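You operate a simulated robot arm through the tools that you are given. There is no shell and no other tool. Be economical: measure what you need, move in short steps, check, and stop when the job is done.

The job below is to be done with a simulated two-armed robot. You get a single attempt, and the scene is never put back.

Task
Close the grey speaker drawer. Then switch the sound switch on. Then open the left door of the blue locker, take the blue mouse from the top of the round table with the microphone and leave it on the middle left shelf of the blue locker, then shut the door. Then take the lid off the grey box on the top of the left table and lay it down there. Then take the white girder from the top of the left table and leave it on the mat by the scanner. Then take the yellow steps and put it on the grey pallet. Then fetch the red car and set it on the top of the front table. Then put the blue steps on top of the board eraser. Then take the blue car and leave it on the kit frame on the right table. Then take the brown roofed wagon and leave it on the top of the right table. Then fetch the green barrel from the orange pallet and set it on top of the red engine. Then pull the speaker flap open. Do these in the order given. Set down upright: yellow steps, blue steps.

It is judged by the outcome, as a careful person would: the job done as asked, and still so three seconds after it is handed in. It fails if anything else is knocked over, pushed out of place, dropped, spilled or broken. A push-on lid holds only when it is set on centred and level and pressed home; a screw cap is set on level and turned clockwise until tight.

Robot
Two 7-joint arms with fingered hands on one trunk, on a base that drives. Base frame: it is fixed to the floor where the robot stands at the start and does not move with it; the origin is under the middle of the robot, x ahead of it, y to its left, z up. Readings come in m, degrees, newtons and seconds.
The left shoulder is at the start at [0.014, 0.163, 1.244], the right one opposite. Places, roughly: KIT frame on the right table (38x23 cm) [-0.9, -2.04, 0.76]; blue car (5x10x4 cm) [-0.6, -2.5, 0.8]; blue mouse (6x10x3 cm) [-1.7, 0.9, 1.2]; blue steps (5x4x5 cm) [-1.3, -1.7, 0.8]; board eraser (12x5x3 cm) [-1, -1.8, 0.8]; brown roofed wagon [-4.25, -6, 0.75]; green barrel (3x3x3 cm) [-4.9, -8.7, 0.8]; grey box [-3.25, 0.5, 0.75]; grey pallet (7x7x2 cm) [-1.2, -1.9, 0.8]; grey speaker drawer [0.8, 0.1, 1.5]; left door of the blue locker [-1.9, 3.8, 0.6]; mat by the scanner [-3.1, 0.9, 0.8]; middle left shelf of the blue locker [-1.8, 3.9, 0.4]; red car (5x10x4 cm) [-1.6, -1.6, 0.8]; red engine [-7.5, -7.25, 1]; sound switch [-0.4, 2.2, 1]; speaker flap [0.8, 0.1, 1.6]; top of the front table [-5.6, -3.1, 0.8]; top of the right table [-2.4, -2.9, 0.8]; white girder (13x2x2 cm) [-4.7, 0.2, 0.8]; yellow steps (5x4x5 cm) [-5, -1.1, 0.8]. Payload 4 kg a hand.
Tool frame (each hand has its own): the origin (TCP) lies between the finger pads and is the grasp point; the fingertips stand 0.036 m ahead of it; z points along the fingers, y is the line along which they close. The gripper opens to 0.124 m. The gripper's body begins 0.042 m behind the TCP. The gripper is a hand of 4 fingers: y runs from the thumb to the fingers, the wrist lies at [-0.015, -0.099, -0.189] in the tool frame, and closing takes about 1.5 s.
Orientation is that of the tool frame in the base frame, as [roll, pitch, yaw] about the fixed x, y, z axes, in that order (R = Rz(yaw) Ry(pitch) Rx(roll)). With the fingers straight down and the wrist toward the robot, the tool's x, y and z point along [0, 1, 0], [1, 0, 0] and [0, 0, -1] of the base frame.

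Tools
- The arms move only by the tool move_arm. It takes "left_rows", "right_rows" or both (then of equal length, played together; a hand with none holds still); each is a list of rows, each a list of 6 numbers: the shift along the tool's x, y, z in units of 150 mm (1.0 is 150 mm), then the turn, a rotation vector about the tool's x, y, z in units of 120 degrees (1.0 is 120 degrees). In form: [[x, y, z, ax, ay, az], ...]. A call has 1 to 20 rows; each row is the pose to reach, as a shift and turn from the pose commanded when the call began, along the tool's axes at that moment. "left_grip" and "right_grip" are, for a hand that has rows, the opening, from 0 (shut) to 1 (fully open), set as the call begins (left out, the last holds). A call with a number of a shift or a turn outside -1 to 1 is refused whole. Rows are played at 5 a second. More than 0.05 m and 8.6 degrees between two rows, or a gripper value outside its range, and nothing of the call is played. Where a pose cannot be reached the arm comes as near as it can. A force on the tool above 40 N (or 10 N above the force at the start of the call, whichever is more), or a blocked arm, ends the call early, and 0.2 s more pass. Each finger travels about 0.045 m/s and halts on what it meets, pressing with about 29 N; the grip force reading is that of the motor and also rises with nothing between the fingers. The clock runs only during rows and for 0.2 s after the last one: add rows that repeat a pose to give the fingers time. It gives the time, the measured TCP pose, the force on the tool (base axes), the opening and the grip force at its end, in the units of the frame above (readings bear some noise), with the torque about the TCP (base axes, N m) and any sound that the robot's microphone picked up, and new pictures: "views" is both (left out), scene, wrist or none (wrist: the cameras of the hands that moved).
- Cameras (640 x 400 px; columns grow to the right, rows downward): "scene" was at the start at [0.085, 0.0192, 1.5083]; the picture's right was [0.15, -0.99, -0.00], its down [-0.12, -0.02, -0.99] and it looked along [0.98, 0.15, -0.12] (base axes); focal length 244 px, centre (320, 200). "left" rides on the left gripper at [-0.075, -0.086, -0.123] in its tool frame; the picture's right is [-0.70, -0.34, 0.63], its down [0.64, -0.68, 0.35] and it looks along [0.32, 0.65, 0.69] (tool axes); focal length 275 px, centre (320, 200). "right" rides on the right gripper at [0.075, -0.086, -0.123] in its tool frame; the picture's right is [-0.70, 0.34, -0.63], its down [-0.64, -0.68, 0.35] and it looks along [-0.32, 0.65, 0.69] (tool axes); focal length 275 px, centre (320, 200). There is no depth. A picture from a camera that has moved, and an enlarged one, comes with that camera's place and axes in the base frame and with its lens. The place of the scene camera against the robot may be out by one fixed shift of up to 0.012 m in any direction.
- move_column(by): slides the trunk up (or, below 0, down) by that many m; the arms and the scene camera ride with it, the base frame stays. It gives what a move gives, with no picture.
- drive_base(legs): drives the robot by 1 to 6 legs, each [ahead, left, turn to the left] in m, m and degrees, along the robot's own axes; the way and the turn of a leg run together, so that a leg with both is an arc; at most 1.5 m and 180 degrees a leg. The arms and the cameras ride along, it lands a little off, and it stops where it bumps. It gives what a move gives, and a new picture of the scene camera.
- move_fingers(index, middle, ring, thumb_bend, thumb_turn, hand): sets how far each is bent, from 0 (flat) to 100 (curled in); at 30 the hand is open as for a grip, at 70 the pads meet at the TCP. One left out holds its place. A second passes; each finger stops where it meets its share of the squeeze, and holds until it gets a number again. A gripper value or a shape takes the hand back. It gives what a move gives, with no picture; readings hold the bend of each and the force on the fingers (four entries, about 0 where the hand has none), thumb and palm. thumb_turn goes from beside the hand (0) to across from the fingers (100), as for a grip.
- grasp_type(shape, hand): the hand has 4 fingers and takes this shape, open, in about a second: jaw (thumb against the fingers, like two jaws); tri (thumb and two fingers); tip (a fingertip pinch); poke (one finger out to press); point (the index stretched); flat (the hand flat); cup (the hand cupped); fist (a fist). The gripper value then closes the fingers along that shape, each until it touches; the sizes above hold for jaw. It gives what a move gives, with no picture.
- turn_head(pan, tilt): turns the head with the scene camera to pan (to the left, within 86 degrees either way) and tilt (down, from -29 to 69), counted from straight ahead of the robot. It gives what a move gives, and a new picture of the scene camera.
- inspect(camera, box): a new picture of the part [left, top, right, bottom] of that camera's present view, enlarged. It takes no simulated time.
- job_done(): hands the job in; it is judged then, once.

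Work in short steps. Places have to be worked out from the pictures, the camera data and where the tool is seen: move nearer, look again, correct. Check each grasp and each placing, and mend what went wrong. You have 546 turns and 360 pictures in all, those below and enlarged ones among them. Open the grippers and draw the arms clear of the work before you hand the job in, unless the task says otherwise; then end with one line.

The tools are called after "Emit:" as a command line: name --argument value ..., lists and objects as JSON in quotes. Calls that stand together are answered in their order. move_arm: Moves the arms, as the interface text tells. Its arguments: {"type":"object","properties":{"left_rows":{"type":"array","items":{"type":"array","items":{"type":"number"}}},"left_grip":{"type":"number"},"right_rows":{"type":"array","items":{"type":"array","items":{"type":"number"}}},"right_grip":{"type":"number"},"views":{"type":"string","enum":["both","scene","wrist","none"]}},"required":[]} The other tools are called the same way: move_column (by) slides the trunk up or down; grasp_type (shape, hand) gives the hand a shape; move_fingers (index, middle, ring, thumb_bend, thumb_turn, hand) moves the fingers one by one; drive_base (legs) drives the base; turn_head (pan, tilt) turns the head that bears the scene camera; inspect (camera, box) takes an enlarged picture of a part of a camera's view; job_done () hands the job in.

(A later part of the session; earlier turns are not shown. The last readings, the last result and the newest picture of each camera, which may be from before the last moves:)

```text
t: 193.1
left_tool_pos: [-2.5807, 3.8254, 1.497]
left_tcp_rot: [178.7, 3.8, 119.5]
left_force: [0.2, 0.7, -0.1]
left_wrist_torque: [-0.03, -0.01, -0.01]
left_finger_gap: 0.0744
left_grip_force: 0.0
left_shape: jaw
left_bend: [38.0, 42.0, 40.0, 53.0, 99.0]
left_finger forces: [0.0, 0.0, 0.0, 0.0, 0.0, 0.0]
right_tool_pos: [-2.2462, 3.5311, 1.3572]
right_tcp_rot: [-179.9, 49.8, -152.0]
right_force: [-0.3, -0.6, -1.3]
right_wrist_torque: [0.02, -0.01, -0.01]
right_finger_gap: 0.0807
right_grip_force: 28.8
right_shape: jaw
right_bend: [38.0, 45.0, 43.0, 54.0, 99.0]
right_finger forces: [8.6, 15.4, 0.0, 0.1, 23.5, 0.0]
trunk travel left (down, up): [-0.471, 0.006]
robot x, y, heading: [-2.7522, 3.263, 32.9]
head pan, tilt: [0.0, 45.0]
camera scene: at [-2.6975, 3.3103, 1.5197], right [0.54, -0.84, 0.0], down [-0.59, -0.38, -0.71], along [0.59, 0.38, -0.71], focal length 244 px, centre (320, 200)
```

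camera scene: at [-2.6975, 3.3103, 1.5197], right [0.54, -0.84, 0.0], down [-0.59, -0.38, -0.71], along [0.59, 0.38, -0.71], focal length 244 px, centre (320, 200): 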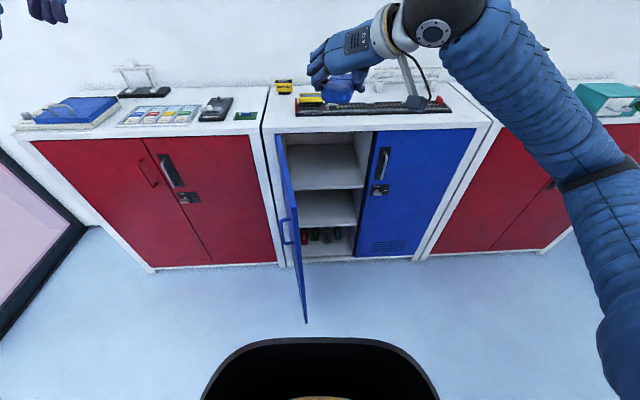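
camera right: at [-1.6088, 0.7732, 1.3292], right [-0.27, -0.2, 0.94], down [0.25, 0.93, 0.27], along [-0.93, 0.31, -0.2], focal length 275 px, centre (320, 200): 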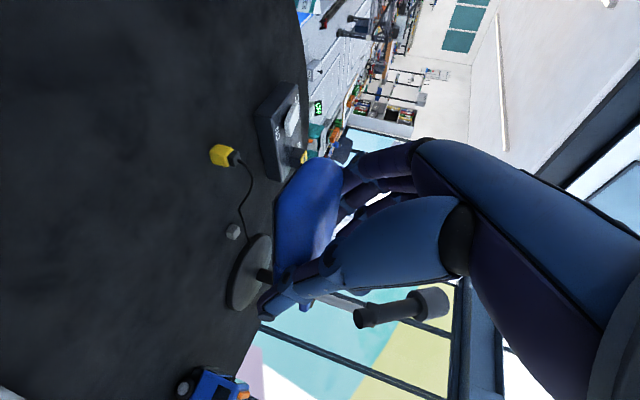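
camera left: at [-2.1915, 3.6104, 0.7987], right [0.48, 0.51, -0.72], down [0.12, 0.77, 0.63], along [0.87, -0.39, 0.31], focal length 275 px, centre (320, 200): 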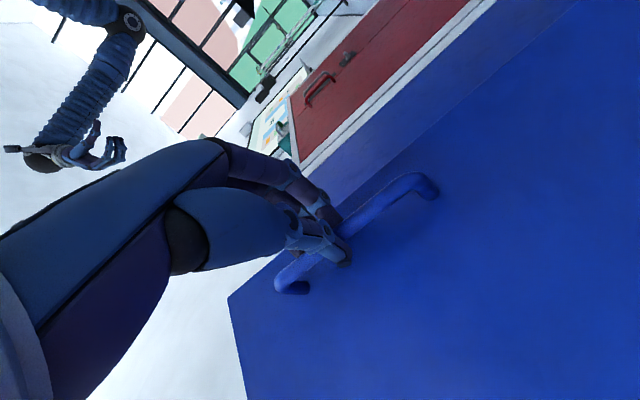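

The compartment is straight ahead with its middle shelf at about z 0.43, and the door stands edge-on at my left. I lower the trunk by 45 cm.

Emit:
move_column --by -0.45

Emit:
turn_head --pan 0 --tilt 30

```text
refused: -0.45 is not a number from -0.4 to 0.4
```

```text
t: 193.9
left_tool_pos: [-2.5797, 3.8242, 1.4964]
left_tcp_rot: [178.9, 3.8, 119.6]
left_force: [-0.2, -0.2, 0.2]
left_wrist_torque: [0.01, 0.03, -0.01]
left_finger_gap: 0.0745
left_grip_force: 0.0
left_shape: jaw
left_bend: [38.0, 42.0, 40.0, 53.0, 99.0]
left_finger forces: [0.0, 0.0, 0.1, 0.0, 0.0, 0.1]
right_tool_pos: [-2.2464, 3.5311, 1.3583]
right_tcp_rot: [-179.9, 49.9, -152.0]
right_force: [-0.3, 0.5, -0.5]
right_wrist_torque: [-0.01, -0.03, 0.0]
right_finger_gap: 0.0807
right_grip_force: 29.1
right_shape: jaw
right_bend: [38.0, 45.0, 43.0, 54.0, 99.0]
right_finger forces: [8.5, 15.4, 0.0, 0.0, 23.4, 0.0]
trunk travel left (down, up): [-0.471, 0.006]
robot x, y, heading: [-2.7544, 3.2685, 33.0]
head pan, tilt: [0.0, 30.0]
camera scene: at [-2.6903, 3.3151, 1.5422], right [0.54, -0.84, 0.0], down [-0.42, -0.27, -0.87], along [0.73, 0.47, -0.5], focal length 244 px, centre (320, 200)
```

scene: 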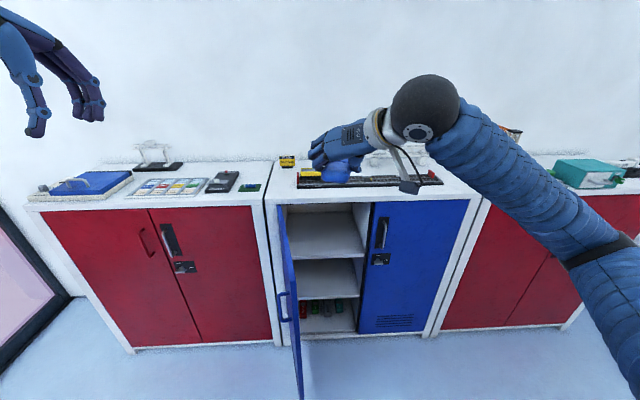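

The trunk move is limited to 0.4 m at a time, so I use that.

Emit:
move_column --by -0.4

Emit:
inspect --camera "scene" --box '[0, 0, 640, 400]'

Emit:
inspect --camera "right" --box '[0, 0, 640, 400]'

```text
t: 197.7
left_tool_pos: [-2.5802, 3.8257, 1.0972]
left_tcp_rot: [178.8, 3.7, 119.5]
left_force: [-0.3, -0.3, 0.5]
left_wrist_torque: [0.0, -0.04, 0.03]
left_finger_gap: 0.074
left_grip_force: 0.1
left_shape: jaw
left_bend: [38.0, 42.0, 40.0, 53.0, 99.0]
left_finger forces: [0.0, 0.0, 0.1, 0.0, 0.0, 0.0]
right_tool_pos: [-2.2479, 3.5314, 0.9582]
right_tcp_rot: [-180.0, 50.0, -152.1]
right_force: [1.2, -0.3, -0.9]
right_wrist_torque: [0.01, 0.01, 0.01]
right_finger_gap: 0.0804
right_grip_force: 29.0
right_shape: jaw
right_bend: [38.0, 45.0, 43.0, 54.0, 99.0]
right_finger forces: [8.7, 15.4, 0.0, 0.1, 23.4, 0.1]
trunk travel left (down, up): [-0.071, 0.406]
robot x, y, heading: [-2.7543, 3.2681, 32.7]
head pan, tilt: [0.0, 30.0]
```

```text
1.00 times, centred on (320, 200) of scene (not enlarged: the box is as wide or as high as the picture)
camera zoom: at [-2.5551, 3.4022, 1.0663], right [0.54, -0.84, 0.0], down [-0.67, -0.43, -0.61], along [0.51, 0.33, -0.79], focal length 244 px, centre (320, 200)
```

zoom: 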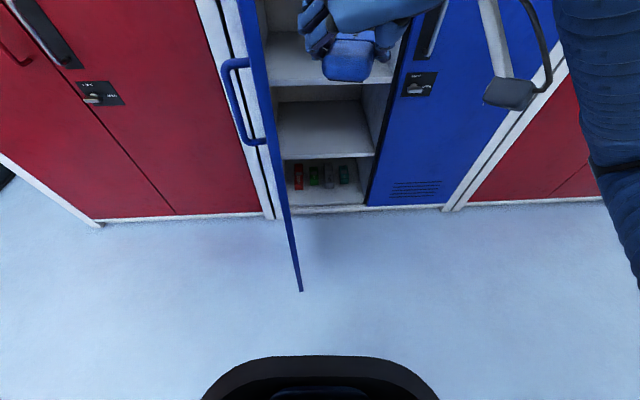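

```text
1.00 times, centred on (320, 200) of right (not enlarged: the box is as wide or as high as the picture)
camera zoom: at [-2.3338, 3.3885, 0.9801], right [-0.19, 0.28, 0.94], down [0.92, -0.28, 0.27], along [0.34, 0.92, -0.2], focal length 275 px, centre (320, 200)
```

zoom: 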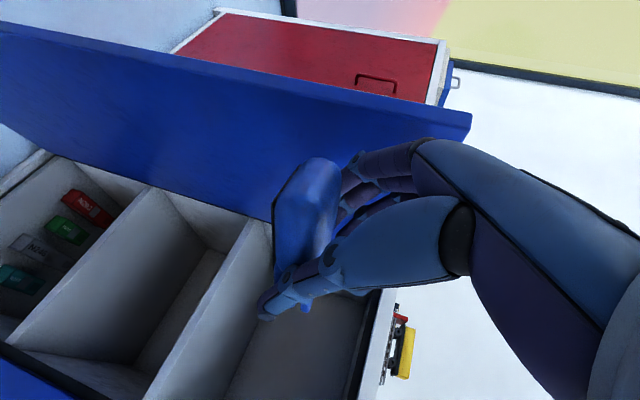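

The shelf lip is at about z 0.43 and the shelf above at 0.70. I lower the held mouse in front of the opening, in two calls.

Emit:
move_arm --right_rows '[[0.2, 0, 0.167, 0, 0, 0], [0.4, 0, 0.334, 0, 0, 0], [0.6, 0, 0.5, 0, 0, 0], [0.8, 0, 0.67, 0, 0, 0], [0.99, 0, 0.83, 0, 0, 0]]' --views "none"

Emit:
move_arm --right_rows '[[0.2, 0.08, 0.167, 0, 0, 0], [0.4, 0.16, 0.334, 0, 0, 0], [0.6, 0.24, 0.5, -0.02, 0, -0.017], [0.8, 0.32, 0.67, -0.04, 0, -0.035], [0.99, 0.38, 0.83, -0.0415, 0, -0.035]]'

```text
t: 198.9
left_tool_pos: [-2.5799, 3.8251, 1.0962]
left_tcp_rot: [179.0, 3.9, 119.5]
left_force: [0.5, 0.0, -0.5]
left_wrist_torque: [0.0, -0.01, 0.02]
left_finger_gap: 0.0744
left_grip_force: 0.0
left_shape: jaw
left_bend: [38.0, 42.0, 40.0, 53.0, 99.0]
left_finger forces: [0.0, 0.0, 0.0, 0.1, 0.0, 0.0]
right_tool_pos: [-2.2298, 3.5492, 0.7638]
right_tcp_rot: [-179.7, 49.9, -151.9]
right_force: [0.0, -0.5, -0.9]
right_wrist_torque: [-0.02, 0.0, -0.02]
right_finger_gap: 0.0807
right_grip_force: 28.3
right_shape: jaw
right_bend: [38.0, 45.0, 43.0, 54.0, 99.0]
right_finger forces: [8.8, 15.4, 0.0, 0.0, 23.4, 0.0]
right hand out of reach, approached as far as the arm can: row 2, 3, 4, 5
trunk travel left (down, up): [-0.071, 0.406]
robot x, y, heading: [-2.7536, 3.2665, 33.1]
head pan, tilt: [0.0, 30.0]
```

```text
t: 200.1
left_tool_pos: [-2.58, 3.8251, 1.0972]
left_tcp_rot: [178.8, 3.8, 119.4]
left_force: [0.1, -0.1, -0.2]
left_wrist_torque: [0.0, 0.02, 0.01]
left_finger_gap: 0.0742
left_grip_force: 0.0
left_shape: jaw
left_bend: [38.0, 42.0, 40.0, 53.0, 99.0]
left_finger forces: [0.1, 0.0, 0.0, 0.0, 0.1, 0.0]
right_tool_pos: [-2.2577, 3.6, 0.5707]
right_tcp_rot: [-179.9, 49.9, -145.6]
right_force: [0.0, 0.8, -1.0]
right_wrist_torque: [-0.02, 0.0, -0.02]
right_finger_gap: 0.0806
right_grip_force: 28.5
right_shape: jaw
right_bend: [38.0, 45.0, 43.0, 54.0, 99.0]
right_finger forces: [8.8, 15.3, 0.1, 0.0, 23.3, 0.0]
trunk travel left (down, up): [-0.071, 0.406]
robot x, y, heading: [-2.758, 3.264, 32.7]
head pan, tilt: [0.0, 30.0]
camera scene: at [-2.5544, 3.4026, 1.0657], right [0.54, -0.84, 0.0], down [-0.67, -0.43, -0.61], along [0.51, 0.33, -0.79], focal length 244 px, centre (320, 200)
camera right: at [-2.3285, 3.4491, 0.5923], right [-0.22, 0.26, 0.94], down [0.95, -0.18, 0.27], along [0.24, 0.95, -0.2], focal length 275 px, centre (320, 200)
```

scene: 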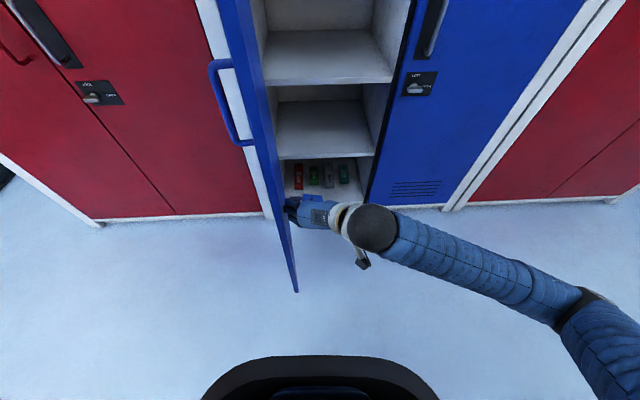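
right: 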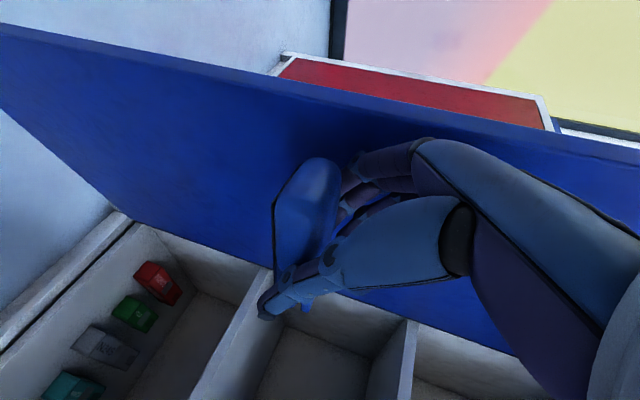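

The fingers are close to the door's inner face. I shift 4 cm right and then advance toward the opening, slightly descending.

Emit:
move_arm --right_rows '[[0, -0.15, 0, 0, 0, 0], [0, -0.25, 0, 0, 0, 0], [-0.12, -0.25, 0.22, 0, 0, 0], [-0.24, -0.25, 0.44, 0, 0, 0], [-0.36, -0.25, 0.66, 0, 0, 0], [-0.49, -0.25, 0.89, 0, 0, 0]]'

```text
t: 201.5
left_tool_pos: [-2.5794, 3.8247, 1.0975]
left_tcp_rot: [178.8, 3.8, 119.6]
left_force: [0.4, 0.1, 0.0]
left_wrist_torque: [-0.05, 0.03, 0.0]
left_finger_gap: 0.0743
left_grip_force: 0.1
left_shape: jaw
left_bend: [38.0, 42.0, 40.0, 53.0, 99.0]
left_finger forces: [0.1, 0.0, 0.0, 0.0, 0.0, 0.0]
right_tool_pos: [-2.1141, 3.6542, 0.5406]
right_tcp_rot: [179.9, 49.9, -145.6]
right_force: [-0.1, 0.3, -0.9]
right_wrist_torque: [-0.02, 0.04, 0.02]
right_finger_gap: 0.0808
right_grip_force: 29.4
right_shape: jaw
right_bend: [38.0, 45.0, 43.0, 54.0, 99.0]
right_finger forces: [8.8, 15.3, 0.0, 0.0, 23.2, 0.1]
trunk travel left (down, up): [-0.071, 0.406]
robot x, y, heading: [-2.7537, 3.2651, 32.4]
head pan, tilt: [0.0, 30.0]
camera scene: at [-2.5545, 3.4025, 1.0658], right [0.54, -0.84, 0.0], down [-0.67, -0.43, -0.61], along [0.51, 0.33, -0.79], focal length 244 px, centre (320, 200)
camera right: at [-2.1835, 3.5028, 0.5632], right [-0.22, 0.26, 0.94], down [0.95, -0.18, 0.27], along [0.24, 0.95, -0.2], focal length 275 px, centre (320, 200)
```

scene: 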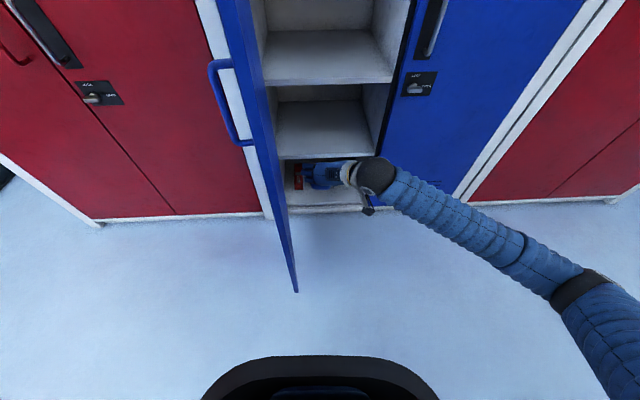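
right: 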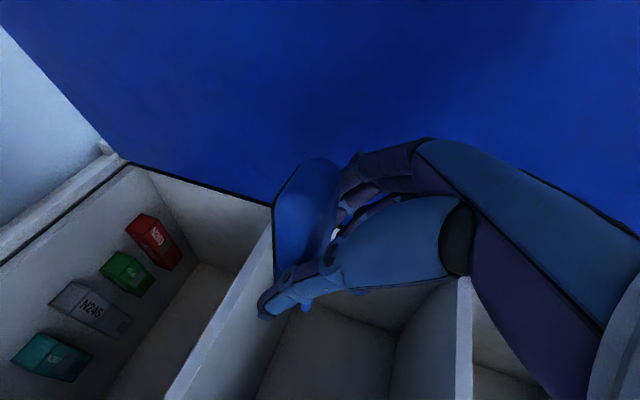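

Laterally I am centred and still outside. I go straight in about 15 cm at this height.

Emit:
move_arm --right_rows '[[-0.16, 0, 0.19, 0, 0, 0], [-0.32, 0, 0.38, 0, 0, 0], [-0.48, 0, 0.57, 0, 0, 0], [-0.6, 0, 0.8, 0, 0, 0]]'

```text
t: 202.5
left_tool_pos: [-2.5799, 3.8246, 1.0978]
left_tcp_rot: [178.9, 3.8, 119.5]
left_force: [0.1, 0.5, 0.2]
left_wrist_torque: [0.02, 0.02, -0.02]
left_finger_gap: 0.0743
left_grip_force: 0.1
left_shape: jaw
left_bend: [38.0, 42.0, 40.0, 53.0, 99.0]
left_finger forces: [0.0, 0.0, 0.0, 0.0, 0.0, 0.0]
right_tool_pos: [-1.9901, 3.7365, 0.5332]
right_tcp_rot: [-179.9, 49.9, -145.5]
right_force: [0.0, -0.7, 0.0]
right_wrist_torque: [-0.01, -0.02, -0.01]
right_finger_gap: 0.0807
right_grip_force: 29.2
right_shape: jaw
right_bend: [38.0, 45.0, 43.0, 55.0, 99.0]
right_finger forces: [8.8, 15.3, 0.0, 0.1, 23.1, 0.0]
trunk travel left (down, up): [-0.071, 0.406]
robot x, y, heading: [-2.756, 3.2686, 33.2]
head pan, tilt: [0.0, 30.0]
camera scene: at [-2.5544, 3.4026, 1.0658], right [0.54, -0.84, 0.0], down [-0.67, -0.43, -0.61], along [0.51, 0.33, -0.79], focal length 244 px, centre (320, 200)
camera right: at [-2.0597, 3.5867, 0.5549], right [-0.22, 0.26, 0.94], down [0.95, -0.18, 0.27], along [0.24, 0.95, -0.21], focal length 275 px, centre (320, 200)
```

scene: 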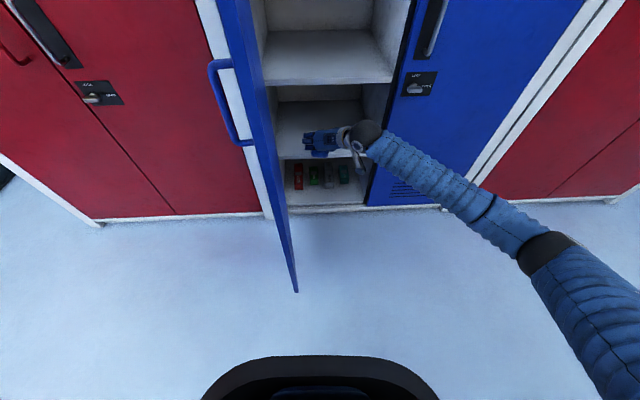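
right: 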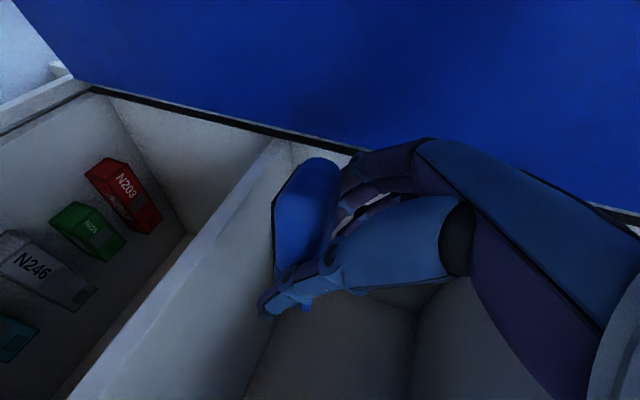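

Entering well between the shelves. I go 12 cm further in and 3 cm lower.

Emit:
move_arm --right_rows '[[-0.12, 0, 0.24, 0, 0, 0], [-0.24, 0, 0.48, 0, 0, 0], [-0.36, 0, 0.74, 0, 0, 0]]'

```text
t: 203.3
left_tool_pos: [-2.5792, 3.8248, 1.0961]
left_tcp_rot: [179.0, 3.8, 119.4]
left_force: [0.2, 1.0, -0.1]
left_wrist_torque: [0.0, 0.01, -0.03]
left_finger_gap: 0.0744
left_grip_force: 0.1
left_shape: jaw
left_bend: [38.0, 42.0, 40.0, 53.0, 99.0]
left_finger forces: [0.0, 0.0, 0.0, 0.0, 0.1, 0.1]
right_tool_pos: [-1.8897, 3.8058, 0.5029]
right_tcp_rot: [-179.9, 49.9, -145.5]
right_force: [0.0, 0.1, -1.2]
right_wrist_torque: [-0.01, 0.01, 0.01]
right_finger_gap: 0.0809
right_grip_force: 28.9
right_shape: jaw
right_bend: [38.0, 45.0, 43.0, 55.0, 99.0]
right_finger forces: [8.7, 15.3, 0.1, 0.0, 23.2, 0.0]
trunk travel left (down, up): [-0.071, 0.406]
robot x, y, heading: [-2.7562, 3.267, 32.8]
head pan, tilt: [0.0, 30.0]
camera scene: at [-2.5543, 3.4026, 1.0657], right [0.54, -0.84, 0.0], down [-0.67, -0.43, -0.61], along [0.51, 0.33, -0.79], focal length 244 px, centre (320, 200)
camera right: at [-1.9602, 3.6542, 0.5244], right [-0.22, 0.26, 0.94], down [0.95, -0.18, 0.27], along [0.24, 0.95, -0.21], focal length 275 px, centre (320, 200)
```

scene: 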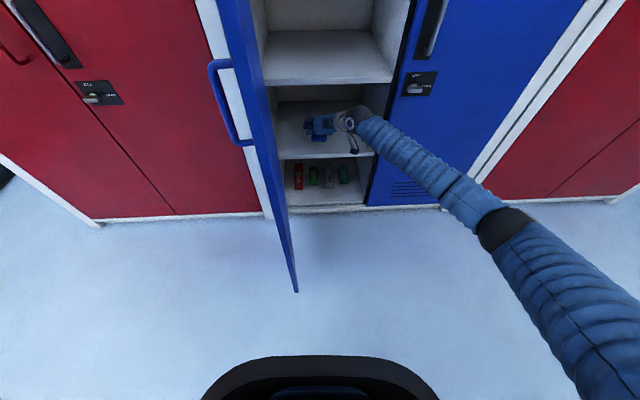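
right: 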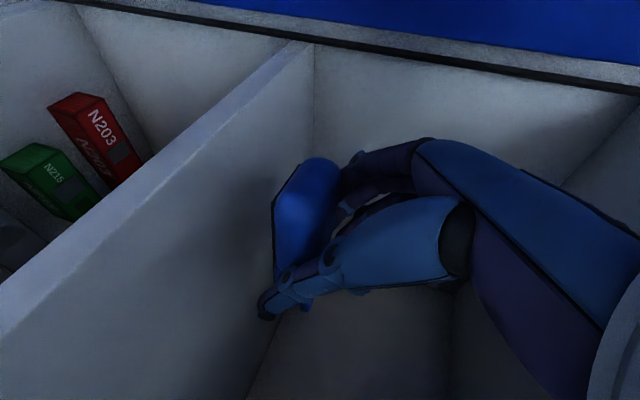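

The mouse is over the shelf. I lower slowly to make contact.

Emit:
move_arm --right_rows '[[0.05, 0, 0.043, 0, 0, 0], [0.1, 0, 0.086, 0, 0, 0], [0.125, 0, 0.107, 0, 0, 0], [0.15, 0, 0.128, 0, 0, 0]]' --views "wrist"

```text
t: 204.3
left_tool_pos: [-2.5806, 3.8256, 1.0969]
left_tcp_rot: [178.8, 3.8, 119.5]
left_force: [0.0, 0.0, 0.6]
left_wrist_torque: [0.06, -0.03, 0.04]
left_finger_gap: 0.0741
left_grip_force: 0.1
left_shape: jaw
left_bend: [38.0, 42.0, 40.0, 53.0, 99.0]
left_finger forces: [0.0, 0.1, 0.1, 0.1, 0.0, 0.0]
right_tool_pos: [-1.8896, 3.8037, 0.4735]
right_tcp_rot: [179.9, 50.0, -145.6]
right_force: [0.4, 0.3, -1.1]
right_wrist_torque: [0.01, -0.02, -0.02]
right_finger_gap: 0.0806
right_grip_force: 29.0
right_shape: jaw
right_bend: [38.0, 45.0, 43.0, 55.0, 99.0]
right_finger forces: [8.8, 15.3, 0.1, 0.0, 23.1, 0.1]
trunk travel left (down, up): [-0.071, 0.406]
robot x, y, heading: [-2.7515, 3.2655, 32.8]
head pan, tilt: [0.0, 30.0]
camera right: at [-1.961, 3.6538, 0.495], right [-0.22, 0.26, 0.94], down [0.95, -0.18, 0.27], along [0.24, 0.95, -0.2], focal length 275 px, centre (320, 200)
```

right: 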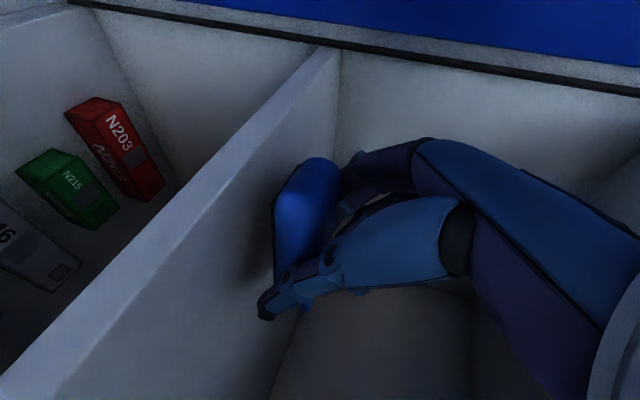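

No contact yet. I go on down in small steps.

Emit:
move_arm --right_rows '[[0.025, 0, 0.021, 0, 0, 0], [0.05, 0, 0.043, 0, 0, 0], [0.075, 0, 0.064, 0, 0, 0], [0.1, 0, 0.086, 0, 0, 0], [0.125, 0, 0.107, 0, 0, 0], [0.15, 0, 0.128, 0, 0, 0], [0.175, 0, 0.15, 0, 0, 0]]' --views "wrist"

```text
t: 205.9
left_tool_pos: [-2.5834, 3.8214, 1.1004]
left_tcp_rot: [178.4, 3.8, 119.4]
left_force: [-0.2, 0.8, 0.9]
left_wrist_torque: [0.0, -0.02, 0.0]
left_finger_gap: 0.0747
left_grip_force: 0.1
left_shape: jaw
left_bend: [38.0, 42.0, 40.0, 53.0, 99.0]
left_finger forces: [0.0, 0.0, 0.0, 0.0, 0.0, 0.0]
right_tool_pos: [-1.8899, 3.8065, 0.4481]
right_tcp_rot: [179.8, 50.5, -145.7]
right_force: [-6.9, -8.2, 38.1]
right_wrist_torque: [1.33, 0.17, 0.21]
right_finger_gap: 0.0811
right_grip_force: 28.7
right_shape: jaw
right_bend: [37.0, 44.0, 43.0, 54.0, 100.0]
right_finger forces: [24.0, 17.8, 0.0, 0.0, 28.9, 0.1]
trunk travel left (down, up): [-0.071, 0.406]
robot x, y, heading: [-2.7562, 3.2699, 32.8]
head pan, tilt: [0.0, 30.0]
camera right: at [-1.9608, 3.6552, 0.4689], right [-0.23, 0.25, 0.94], down [0.94, -0.18, 0.28], along [0.24, 0.95, -0.2], focal length 275 px, centre (320, 200)
```

right: 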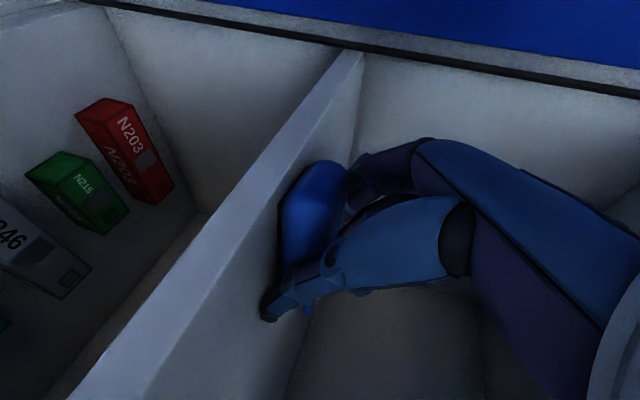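

Contact with the shelf. I relax the pressure by a couple of millimetres and open the hand.

Emit:
move_arm --right_rows '[[-0.015, 0, -0.013, 0, 0, 0], [-0.015, 0, -0.013, 0, 0, 0], [-0.015, 0, -0.013, 0, 0, 0], [-0.015, 0, -0.013, 0, 0, 0], [-0.015, 0, -0.013, 0, 0, 0]]' --right_grip 1 --views "wrist"

```text
t: 207.1
left_tool_pos: [-2.5806, 3.8253, 1.0973]
left_tcp_rot: [178.9, 3.8, 119.6]
left_force: [-0.4, 0.3, -0.7]
left_wrist_torque: [-0.01, -0.01, 0.01]
left_finger_gap: 0.0742
left_grip_force: 0.0
left_shape: jaw
left_bend: [38.0, 42.0, 40.0, 53.0, 99.0]
left_finger forces: [0.0, 0.0, 0.1, 0.0, 0.1, 0.0]
right_tool_pos: [-1.8904, 3.8059, 0.4422]
right_tcp_rot: [-179.9, 50.1, -145.6]
right_force: [5.4, -2.5, 18.3]
right_wrist_torque: [1.09, 0.03, -0.24]
right_finger_gap: 0.1217
right_grip_force: 0.1
right_shape: jaw
right_bend: [34.0, 29.0, 30.0, 30.0, 98.0]
right_finger forces: [20.5, 0.0, 0.0, 0.1, 1.2, 0.0]
trunk travel left (down, up): [-0.071, 0.406]
robot x, y, heading: [-2.7524, 3.2665, 32.8]
head pan, tilt: [0.0, 30.0]
camera right: at [-1.961, 3.6541, 0.4639], right [-0.22, 0.26, 0.94], down [0.95, -0.18, 0.27], along [0.24, 0.95, -0.2], focal length 275 px, centre (320, 200)
```

right: 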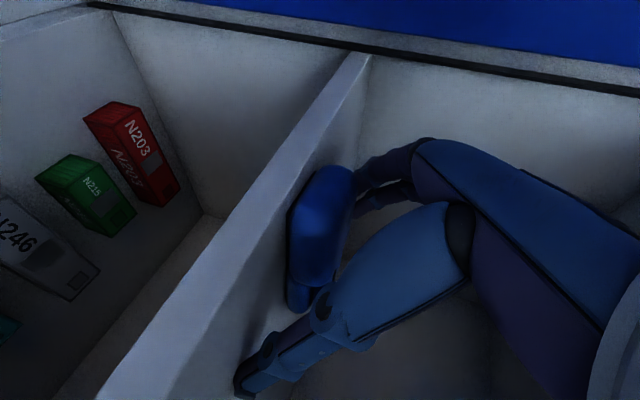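

The mouse rests on the shelf. I lift slightly and draw the hand back out of the locker.

Emit:
move_arm --right_rows '[[-0.03, 0, -0.1, 0, 0, 0], [-0.04, 0, -0.25, 0, 0, 0], [-0.04, 0, -0.45, 0, 0, 0], [0.05, 0, -0.62, 0, 0, 0], [0.2, 0, -0.8, 0, 0, 0], [0.35, 0, -0.98, 0, 0, 0]]' --views "wrist"

Emit:
inspect --camera "scene" --box '[220, 40, 420, 220]'

```text
t: 208.5
left_tool_pos: [-2.5785, 3.8257, 1.0974]
left_tcp_rot: [178.9, 3.8, 119.6]
left_force: [-0.7, 0.2, -0.1]
left_wrist_torque: [0.03, 0.02, -0.03]
left_finger_gap: 0.0742
left_grip_force: 0.1
left_shape: jaw
left_bend: [38.0, 42.0, 40.0, 53.0, 99.0]
left_finger forces: [0.0, 0.0, 0.0, 0.0, 0.1, 0.0]
right_tool_pos: [-2.0113, 3.7234, 0.4972]
right_tcp_rot: [-179.9, 49.9, -145.4]
right_force: [-0.4, 0.6, 0.2]
right_wrist_torque: [0.02, -0.01, -0.03]
right_finger_gap: 0.124
right_grip_force: 0.0
right_shape: jaw
right_bend: [30.0, 30.0, 30.0, 30.0, 98.0]
right_finger forces: [0.0, 0.0, 0.0, 0.1, 0.1, 0.0]
trunk travel left (down, up): [-0.071, 0.406]
robot x, y, heading: [-2.7533, 3.2646, 33.0]
head pan, tilt: [0.0, 30.0]
camera right: at [-2.082, 3.5725, 0.518], right [-0.22, 0.26, 0.94], down [0.95, -0.18, 0.27], along [0.24, 0.95, -0.2], focal length 275 px, centre (320, 200)
```

right: 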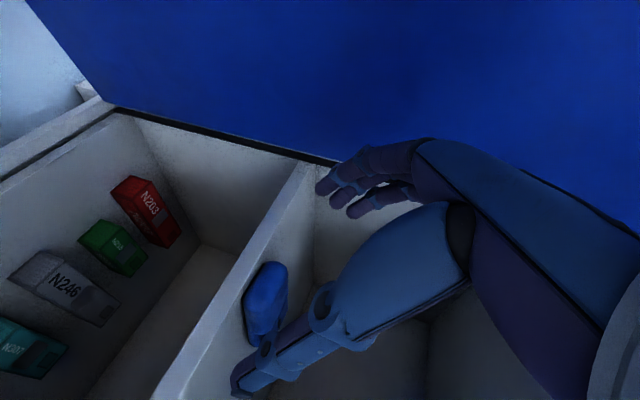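

```text
2.22 times, centred on (320, 130) of scene
camera zoom: at [-2.5547, 3.4025, 1.0659], right [0.54, -0.84, 0.0], down [-0.67, -0.43, -0.61], along [0.51, 0.33, -0.79], focal length 541 px, centre (320, 356)
```

zoom: 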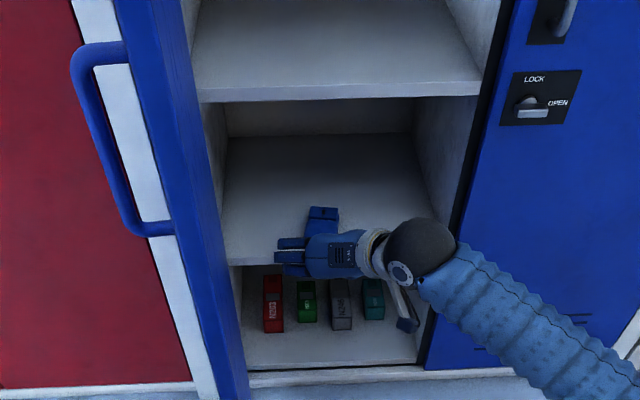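

The mouse lies on the middle shelf. I draw the right arm out and to the right, clear of the door's sweep.

Emit:
move_arm --right_rows '[[0.2, 0, -0.24, 0, 0, 0], [0.4, 0, -0.48, 0, 0, 0], [0.6, 0, -0.72, 0, 0, 0], [0.75, 0, -0.95, 0, 0, 0], [0.75, -0.3, -0.95, 0, 0, 0], [0.75, -0.6, -0.95, 0, 0, 0], [0.75, -0.95, -0.95, 0, 0, 0]]' --views "none"

Emit:
move_arm --right_rows '[[0, -0.3, -0.1, 0, 0, 0], [-0.1, -0.6, -0.2, 0, 0, 0], [-0.35, -0.7, -0.35, 0, 0, 0], [-0.6, -0.7, -0.5, 0, 0, 0], [-0.8, -0.7, -0.7, 0, 0, 0]]' --views "scene"

```text
refused: row 7 steps farther than a row can; nothing moved
```

```text
t: 209.7
left_tool_pos: [-2.5814, 3.8251, 1.0969]
left_tcp_rot: [178.8, 3.7, 119.4]
left_force: [0.2, 0.8, 0.3]
left_wrist_torque: [0.0, -0.04, 0.0]
left_finger_gap: 0.074
left_grip_force: 0.1
left_shape: jaw
left_bend: [38.0, 42.0, 40.0, 53.0, 99.0]
left_finger forces: [0.0, 0.1, 0.1, 0.1, 0.0, 0.0]
right_tool_pos: [-1.9544, 3.6346, 0.6571]
right_tcp_rot: [-179.9, 50.0, -145.6]
right_force: [-1.0, -0.5, -0.1]
right_wrist_torque: [-0.03, 0.03, 0.01]
right_finger_gap: 0.1237
right_grip_force: 0.1
right_shape: jaw
right_bend: [30.0, 30.0, 30.0, 30.0, 98.0]
right_finger forces: [0.0, 0.0, 0.0, 0.0, 0.0, 0.0]
trunk travel left (down, up): [-0.071, 0.406]
robot x, y, heading: [-2.7561, 3.2656, 32.7]
head pan, tilt: [0.0, 30.0]
camera scene: at [-2.5551, 3.4022, 1.0662], right [0.54, -0.84, 0.0], down [-0.67, -0.43, -0.61], along [0.51, 0.33, -0.79], focal length 244 px, centre (320, 200)
```

scene: 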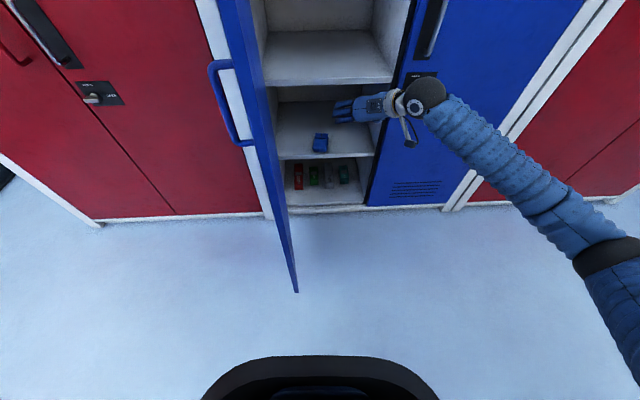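

The second call ran without the first, but nothing was touched. I now move straight back and then right.

Emit:
move_arm --right_rows '[[0.15, 0, -0.2, 0, 0, 0], [0.3, 0, -0.4, 0, 0, 0], [0.45, 0, -0.6, 0, 0, 0], [0.6, 0, -0.8, 0, 0, 0], [0.6, -0.3, -0.85, 0, 0, 0], [0.6, -0.6, -0.9, 0, 0, 0], [0.5, -0.9, -0.95, 0, 0, 0]]' --views "scene"

Emit:
inspect --camera "left" --box '[0, 0, 640, 400]'

```text
t: 211.3
left_tool_pos: [-2.5805, 3.8238, 1.0975]
left_tcp_rot: [178.8, 3.7, 119.5]
left_force: [-0.3, -0.2, 0.3]
left_wrist_torque: [0.03, -0.02, 0.0]
left_finger_gap: 0.0746
left_grip_force: 0.1
left_shape: jaw
left_bend: [38.0, 42.0, 40.0, 53.0, 99.0]
left_finger forces: [0.1, 0.1, 0.1, 0.0, 0.0, 0.1]
right_tool_pos: [-2.0111, 3.4347, 0.6905]
right_tcp_rot: [180.0, 50.1, -145.5]
right_force: [-0.2, 0.4, -0.3]
right_wrist_torque: [0.05, -0.02, 0.02]
right_finger_gap: 0.1238
right_grip_force: 0.1
right_shape: jaw
right_bend: [30.0, 30.0, 30.0, 30.0, 98.0]
right_finger forces: [0.0, 0.0, 0.0, 0.0, 0.0, 0.0]
trunk travel left (down, up): [-0.071, 0.406]
robot x, y, heading: [-2.7581, 3.2636, 33.1]
head pan, tilt: [0.0, 30.0]
camera scene: at [-2.5551, 3.4024, 1.0662], right [0.54, -0.84, 0.0], down [-0.67, -0.43, -0.61], along [0.51, 0.33, -0.79], focal length 244 px, centre (320, 200)
```

scene: 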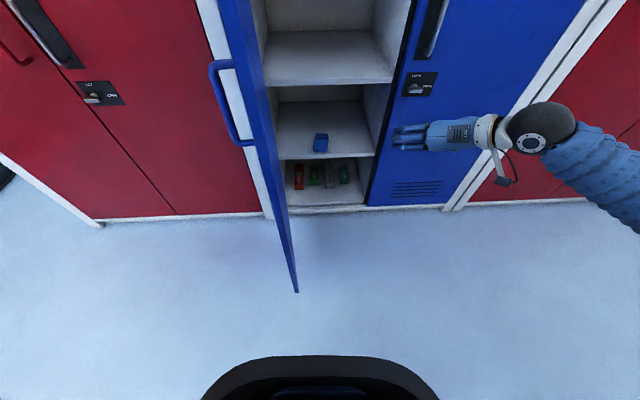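

```text
1.00 times, centred on (320, 200) of left (not enlarged: the box is as wide or as high as the picture)
camera zoom: at [-2.6248, 3.7222, 1.2231], right [0.08, -0.8, -0.59], down [-0.89, 0.21, -0.4], along [0.44, 0.56, -0.7], focal length 275 px, centre (320, 200)
```

zoom: 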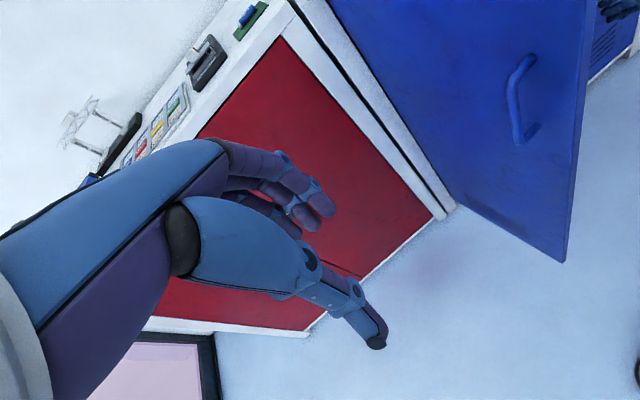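

The mouse sits well back from the shelf edge. To shut the door I bring the left hand down on its outer side, below the handle, and then sweep along the closing arc.

Emit:
move_arm --left_rows '[[-0.08, 0.24, 0.1, 0, 0, 0], [-0.16, 0.48, 0.2, 0, 0, 0], [-0.24, 0.72, 0.3, 0, 0, 0], [-0.3, 0.95, 0.45, 0, 0, 0]]' --left_grip 0 --views "none"

Emit:
move_arm --left_rows '[[-0.06, 0.16, 0.2, 0, 0, 0], [-0.12, 0.33, 0.45, 0, 0, 0], [-0.17, 0.5, 0.7, 0, 0, 0], [-0.17, 0.5, 1.0, 0, 0, 0]]' --views "none"

Emit:
move_arm --left_rows '[[0, 0, 0.3, 0, 0, 0], [0, 0, 0.6, 0, 0, 0], [0, 0, 0.85, 0, 0, 0], [0, 0, 1.0, 0, 0, 0]]'

```text
t: 212.3
left_tool_pos: [-2.4305, 3.8536, 1.0345]
left_tcp_rot: [178.9, 3.8, 119.5]
left_force: [-0.1, -0.2, 0.0]
left_wrist_torque: [0.01, 0.02, -0.01]
left_finger_gap: 0.0001
left_grip_force: 0.0
left_shape: jaw
left_bend: [70.0, 70.0, 70.0, 70.0, 100.0]
left_finger forces: [0.1, 0.0, 0.1, 0.1, 0.1, 0.0]
right_tool_pos: [-2.0095, 3.4345, 0.688]
right_tcp_rot: [-180.0, 49.7, -145.6]
right_force: [0.5, 0.0, 0.1]
right_wrist_torque: [0.0, -0.02, 0.04]
right_finger_gap: 0.1239
right_grip_force: 0.1
right_shape: jaw
right_bend: [30.0, 30.0, 30.0, 30.0, 98.0]
right_finger forces: [0.0, 0.0, 0.0, 0.0, 0.0, 0.1]
trunk travel left (down, up): [-0.071, 0.406]
robot x, y, heading: [-2.7536, 3.2646, 32.8]
head pan, tilt: [0.0, 30.0]
```

```text
t: 213.3
left_tool_pos: [-2.3466, 3.8611, 0.8886]
left_tcp_rot: [178.9, 3.8, 119.5]
left_force: [0.5, -0.4, 0.4]
left_wrist_torque: [-0.02, 0.01, 0.01]
left_finger_gap: 0.0004
left_grip_force: 28.8
left_shape: jaw
left_bend: [70.0, 70.0, 70.0, 71.0, 100.0]
left_finger forces: [0.1, 0.1, 0.0, 0.0, 0.1, 0.0]
right_tool_pos: [-2.0093, 3.4332, 0.6892]
right_tcp_rot: [179.9, 49.9, -145.7]
right_force: [0.0, -0.9, -0.6]
right_wrist_torque: [-0.04, -0.01, -0.02]
right_finger_gap: 0.124
right_grip_force: 0.1
right_shape: jaw
right_bend: [30.0, 30.0, 30.0, 30.0, 98.0]
right_finger forces: [0.1, 0.1, 0.1, 0.1, 0.0, 0.0]
trunk travel left (down, up): [-0.071, 0.406]
robot x, y, heading: [-2.7558, 3.2653, 32.8]
head pan, tilt: [0.0, 30.0]
```

```text
t: 214.3
left_tool_pos: [-2.3389, 3.8534, 0.7402]
left_tcp_rot: [178.7, 3.8, 119.5]
left_force: [0.2, 0.4, -0.4]
left_wrist_torque: [0.04, 0.01, 0.03]
left_finger_gap: 0.0
left_grip_force: 28.9
left_shape: jaw
left_bend: [70.0, 70.0, 70.0, 71.0, 100.0]
left_finger forces: [0.0, 0.0, 0.0, 0.0, 0.0, 0.1]
right_tool_pos: [-2.0087, 3.4336, 0.6898]
right_tcp_rot: [180.0, 49.9, -145.7]
right_force: [-0.1, 0.5, -0.1]
right_wrist_torque: [-0.01, -0.02, -0.01]
right_finger_gap: 0.124
right_grip_force: 0.1
right_shape: jaw
right_bend: [30.0, 30.0, 30.0, 30.0, 98.0]
right_finger forces: [0.0, 0.0, 0.0, 0.1, 0.0, 0.0]
trunk travel left (down, up): [-0.071, 0.406]
robot x, y, heading: [-2.7565, 3.2635, 32.5]
head pan, tilt: [0.0, 30.0]
camera scene: at [-2.5545, 3.4026, 1.0658], right [0.54, -0.84, 0.0], down [-0.67, -0.43, -0.61], along [0.51, 0.33, -0.79], focal length 244 px, centre (320, 200)
camera left: at [-2.3816, 3.7507, 0.8646], right [0.08, -0.8, -0.59], down [-0.89, 0.21, -0.4], along [0.44, 0.56, -0.7], focal length 275 px, centre (320, 200)
```

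scene: 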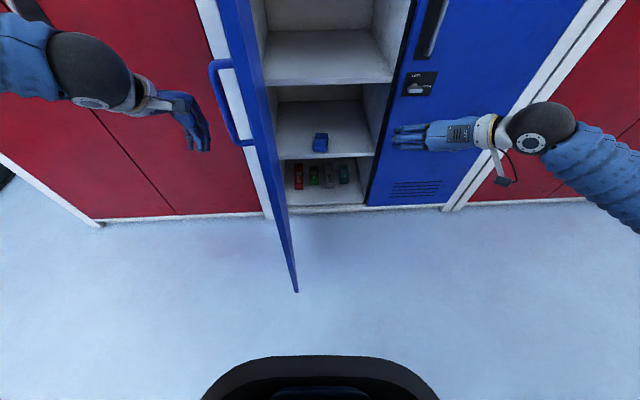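
left: 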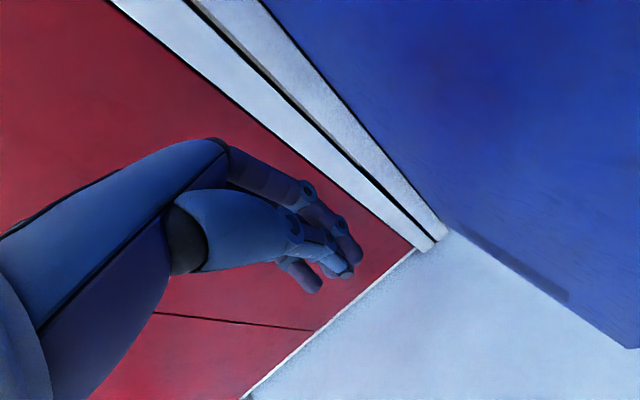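

The left hand is on the outer side of the door at the right height. I move the right hand further aside and start pushing the door.

Emit:
move_arm --left_rows '[[-0.12, 0, 0, 0, 0, 0], [-0.24, 0, 0, 0, 0, 0], [-0.36, -0.01, 0, 0, 0, 0], [-0.48, -0.01, 0, 0, 0, 0], [-0.6, -0.01, 0, 0, 0, 0], [-0.74, -0.01, 0, 0, 0, 0], [-0.87, 0.01, 0, 0, 0, 0], [-1.0, 0.04, 0, 0, 0, 0]]' --right_rows '[[0, -0.2, -0.05, 0, 0, 0], [0.05, -0.4, -0.1, 0, 0, 0], [0.1, -0.6, -0.15, 0, 0, 0], [0.1, -0.8, -0.2, 0, 0, 0], [0.1, -0.8, -0.2, 0, 0, 0], [0.1, -0.8, -0.2, 0, 0, 0], [0.1, -0.8, -0.2, 0, 0, 0], [0.1, -0.8, -0.2, 0, 0, 0]]' --views "scene"

```text
t: 216.1
left_tool_pos: [-2.258, 3.7255, 0.7496]
left_tcp_rot: [178.9, 3.7, 119.4]
left_force: [-0.1, -0.5, 0.5]
left_wrist_torque: [0.06, 0.02, 0.01]
left_finger_gap: 0.0
left_grip_force: 29.1
left_shape: jaw
left_bend: [70.0, 70.0, 70.0, 71.0, 100.0]
left_finger forces: [0.1, 0.1, 0.1, 0.0, 0.0, 0.0]
right_tool_pos: [-1.9665, 3.3157, 0.6965]
right_tcp_rot: [-179.9, 50.0, -145.5]
right_force: [-0.7, 0.3, 0.2]
right_wrist_torque: [0.0, 0.05, -0.01]
right_finger_gap: 0.1241
right_grip_force: 0.1
right_shape: jaw
right_bend: [30.0, 30.0, 30.0, 30.0, 98.0]
right_finger forces: [0.0, 0.0, 0.0, 0.0, 0.1, 0.1]
trunk travel left (down, up): [-0.071, 0.406]
robot x, y, heading: [-2.7553, 3.2645, 32.8]
head pan, tilt: [0.0, 30.0]
camera scene: at [-2.5543, 3.4021, 1.0658], right [0.54, -0.84, 0.0], down [-0.67, -0.43, -0.61], along [0.51, 0.33, -0.79], focal length 244 px, centre (320, 200)
```

scene: 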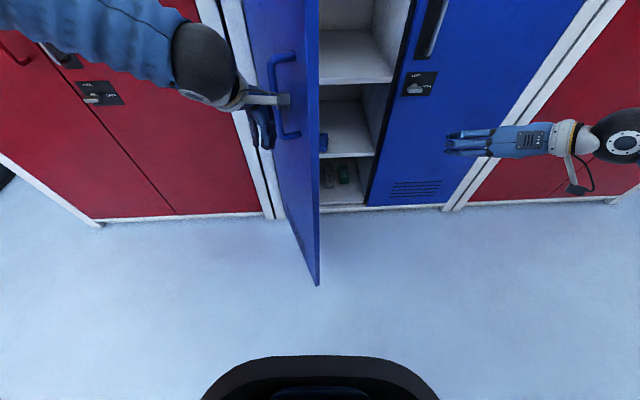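

The door is swinging shut. I follow the arc further.

Emit:
move_arm --left_rows '[[-0.17, 0.046, 0, 0, 0, 0], [-0.28, 0.1, 0, 0, 0, 0], [-0.375, 0.148, 0, 0, 0, 0], [-0.47, 0.2, 0, 0, 0, 0], [-0.565, 0.265, 0, 0, 0, 0], [-0.65, 0.335, 0, 0, 0, 0], [-0.73, 0.41, 0, 0, 0, 0], [-0.81, 0.49, 0, 0, 0, 0], [-0.88, 0.575, 0, 0, 0, 0], [-0.94, 0.665, 0, 0, 0, 0], [-1.0, 0.76, 0, 0, 0, 0], [-1.0, 0.86, 0, 0, 0, 0], [-1.0, 0.95, 0, 0, 0, 0]]' --views "scene"

```text
t: 218.9
left_tool_pos: [-2.1103, 3.7001, 0.7526]
left_tcp_rot: [178.8, 3.9, 119.5]
left_force: [0.7, 0.1, -1.0]
left_wrist_torque: [-0.04, 0.02, -0.01]
left_finger_gap: 0.0002
left_grip_force: 29.2
left_shape: jaw
left_bend: [70.0, 70.0, 70.0, 71.0, 100.0]
left_finger forces: [0.0, 0.1, 0.0, 0.0, 0.0, 0.1]
left hand out of reach, approached as far as the arm can: row 8, 9, 10, 11, 12, 13
right_tool_pos: [-1.9674, 3.3164, 0.6959]
right_tcp_rot: [-179.9, 49.7, -145.5]
right_force: [0.5, 0.6, -0.8]
right_wrist_torque: [0.0, 0.02, 0.0]
right_finger_gap: 0.1238
right_grip_force: 0.0
right_shape: jaw
right_bend: [30.0, 30.0, 30.0, 30.0, 98.0]
right_finger forces: [0.1, 0.1, 0.1, 0.0, 0.0, 0.0]
trunk travel left (down, up): [-0.071, 0.406]
robot x, y, heading: [-2.7541, 3.2664, 32.7]
head pan, tilt: [0.0, 30.0]
camera scene: at [-2.554, 3.4035, 1.0654], right [0.54, -0.84, 0.0], down [-0.67, -0.43, -0.61], along [0.51, 0.33, -0.79], focal length 244 px, centre (320, 200)
```

scene: 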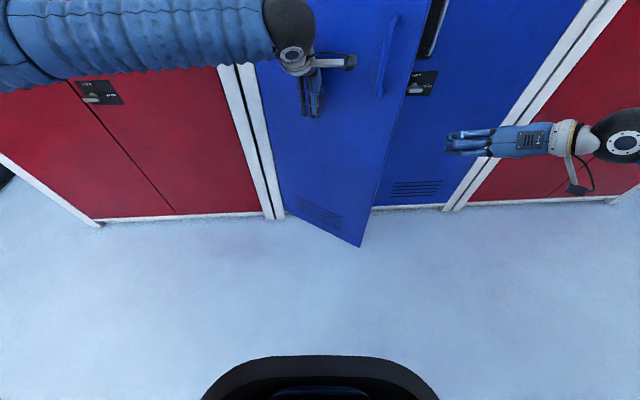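

The door is about 20° from shut and the arm is near its reach limit. I drive forward gently to push it home.

Emit:
drive_base --legs '[[0.1, -0.02, 0]]'

```text
t: 220.1
left_tool_pos: [-2.0148, 3.7368, 0.7524]
left_tcp_rot: [178.9, 3.8, 119.6]
left_force: [-0.3, -0.2, 0.3]
left_wrist_torque: [0.01, 0.02, 0.02]
left_finger_gap: 0.0
left_grip_force: 29.2
left_shape: jaw
left_bend: [70.0, 70.0, 70.0, 72.0, 100.0]
left_finger forces: [0.0, 0.0, 0.0, 0.0, 0.0, 0.0]
right_tool_pos: [-1.8704, 3.353, 0.6955]
right_tcp_rot: [-180.0, 49.8, -145.6]
right_force: [0.1, 0.3, -0.2]
right_wrist_torque: [0.0, 0.02, 0.03]
right_finger_gap: 0.124
right_grip_force: 0.0
right_shape: jaw
right_bend: [30.0, 30.0, 30.0, 30.0, 98.0]
right_finger forces: [0.0, 0.0, 0.1, 0.1, 0.1, 0.1]
trunk travel left (down, up): [-0.071, 0.406]
robot x, y, heading: [-2.654, 3.302, 32.7]
head pan, tilt: [0.0, 30.0]
camera scene: at [-2.4581, 3.4403, 1.0654], right [0.54, -0.84, 0.0], down [-0.67, -0.43, -0.61], along [0.51, 0.33, -0.79], focal length 244 px, centre (320, 200)
```

scene: 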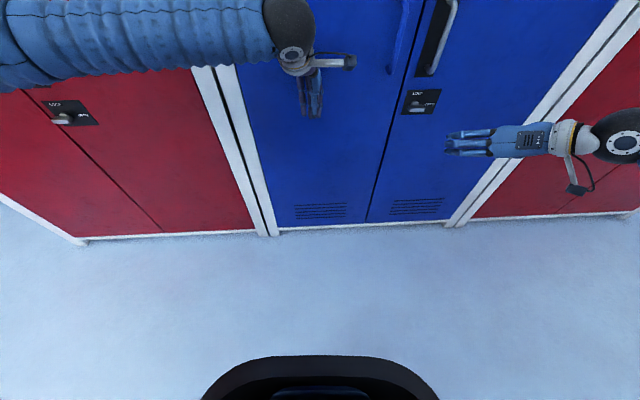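

The door looks shut. I press a little further to be sure it is home.

Emit:
drive_base --legs '[[0.04, -0.03, 0]]'

Emit:
inspect --camera "scene" --box '[190, 0, 520, 240]'

```text
t: 221.0
left_tool_pos: [-1.9787, 3.7292, 0.7541]
left_tcp_rot: [179.3, 3.7, 119.1]
left_force: [-3.7, -4.5, 1.2]
left_wrist_torque: [0.08, -0.1, -0.03]
left_finger_gap: 0.0
left_grip_force: 29.1
left_shape: jaw
left_bend: [70.0, 70.0, 70.0, 72.0, 100.0]
left_finger forces: [0.0, 6.4, 0.0, 0.0, 0.1, 0.1]
right_tool_pos: [-1.83, 3.3519, 0.6969]
right_tcp_rot: [180.0, 50.0, -145.6]
right_force: [-0.4, -0.3, 0.8]
right_wrist_torque: [-0.05, 0.0, 0.0]
right_finger_gap: 0.1238
right_grip_force: 0.1
right_shape: jaw
right_bend: [30.0, 30.0, 30.0, 30.0, 98.0]
right_finger forces: [0.1, 0.0, 0.0, 0.1, 0.0, 0.0]
trunk travel left (down, up): [-0.071, 0.406]
robot x, y, heading: [-2.6197, 3.2999, 32.9]
head pan, tilt: [0.0, 30.0]
stopped in leg 1: the force on the tool passed its limit at 92 N (the readings are from after the stop); the commanded pose is now the measured one
camera scene: at [-2.4184, 3.4372, 1.066], right [0.54, -0.84, 0.0], down [-0.67, -0.43, -0.61], along [0.51, 0.33, -0.79], focal length 244 px, centre (320, 200)
```

scene: 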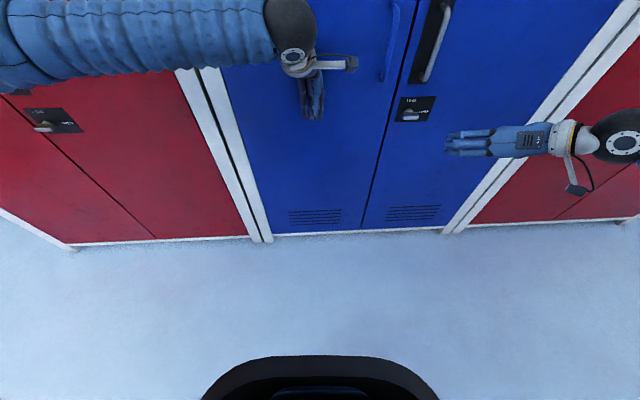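

```text
1.67 times, centred on (355, 120) of scene
camera zoom: at [-2.4184, 3.4372, 1.066], right [0.54, -0.84, 0.0], down [-0.67, -0.43, -0.61], along [0.51, 0.33, -0.79], focal length 406 px, centre (262, 333)
```

zoom: 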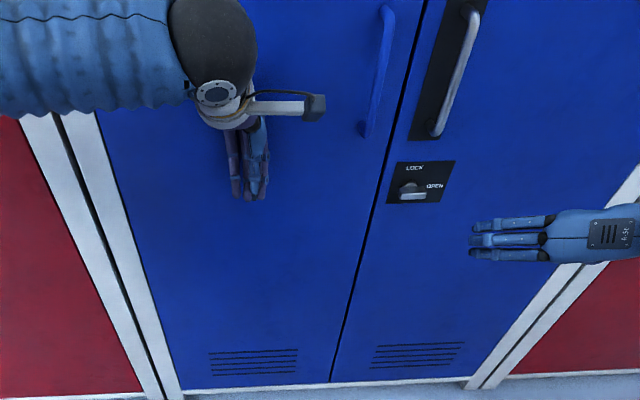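

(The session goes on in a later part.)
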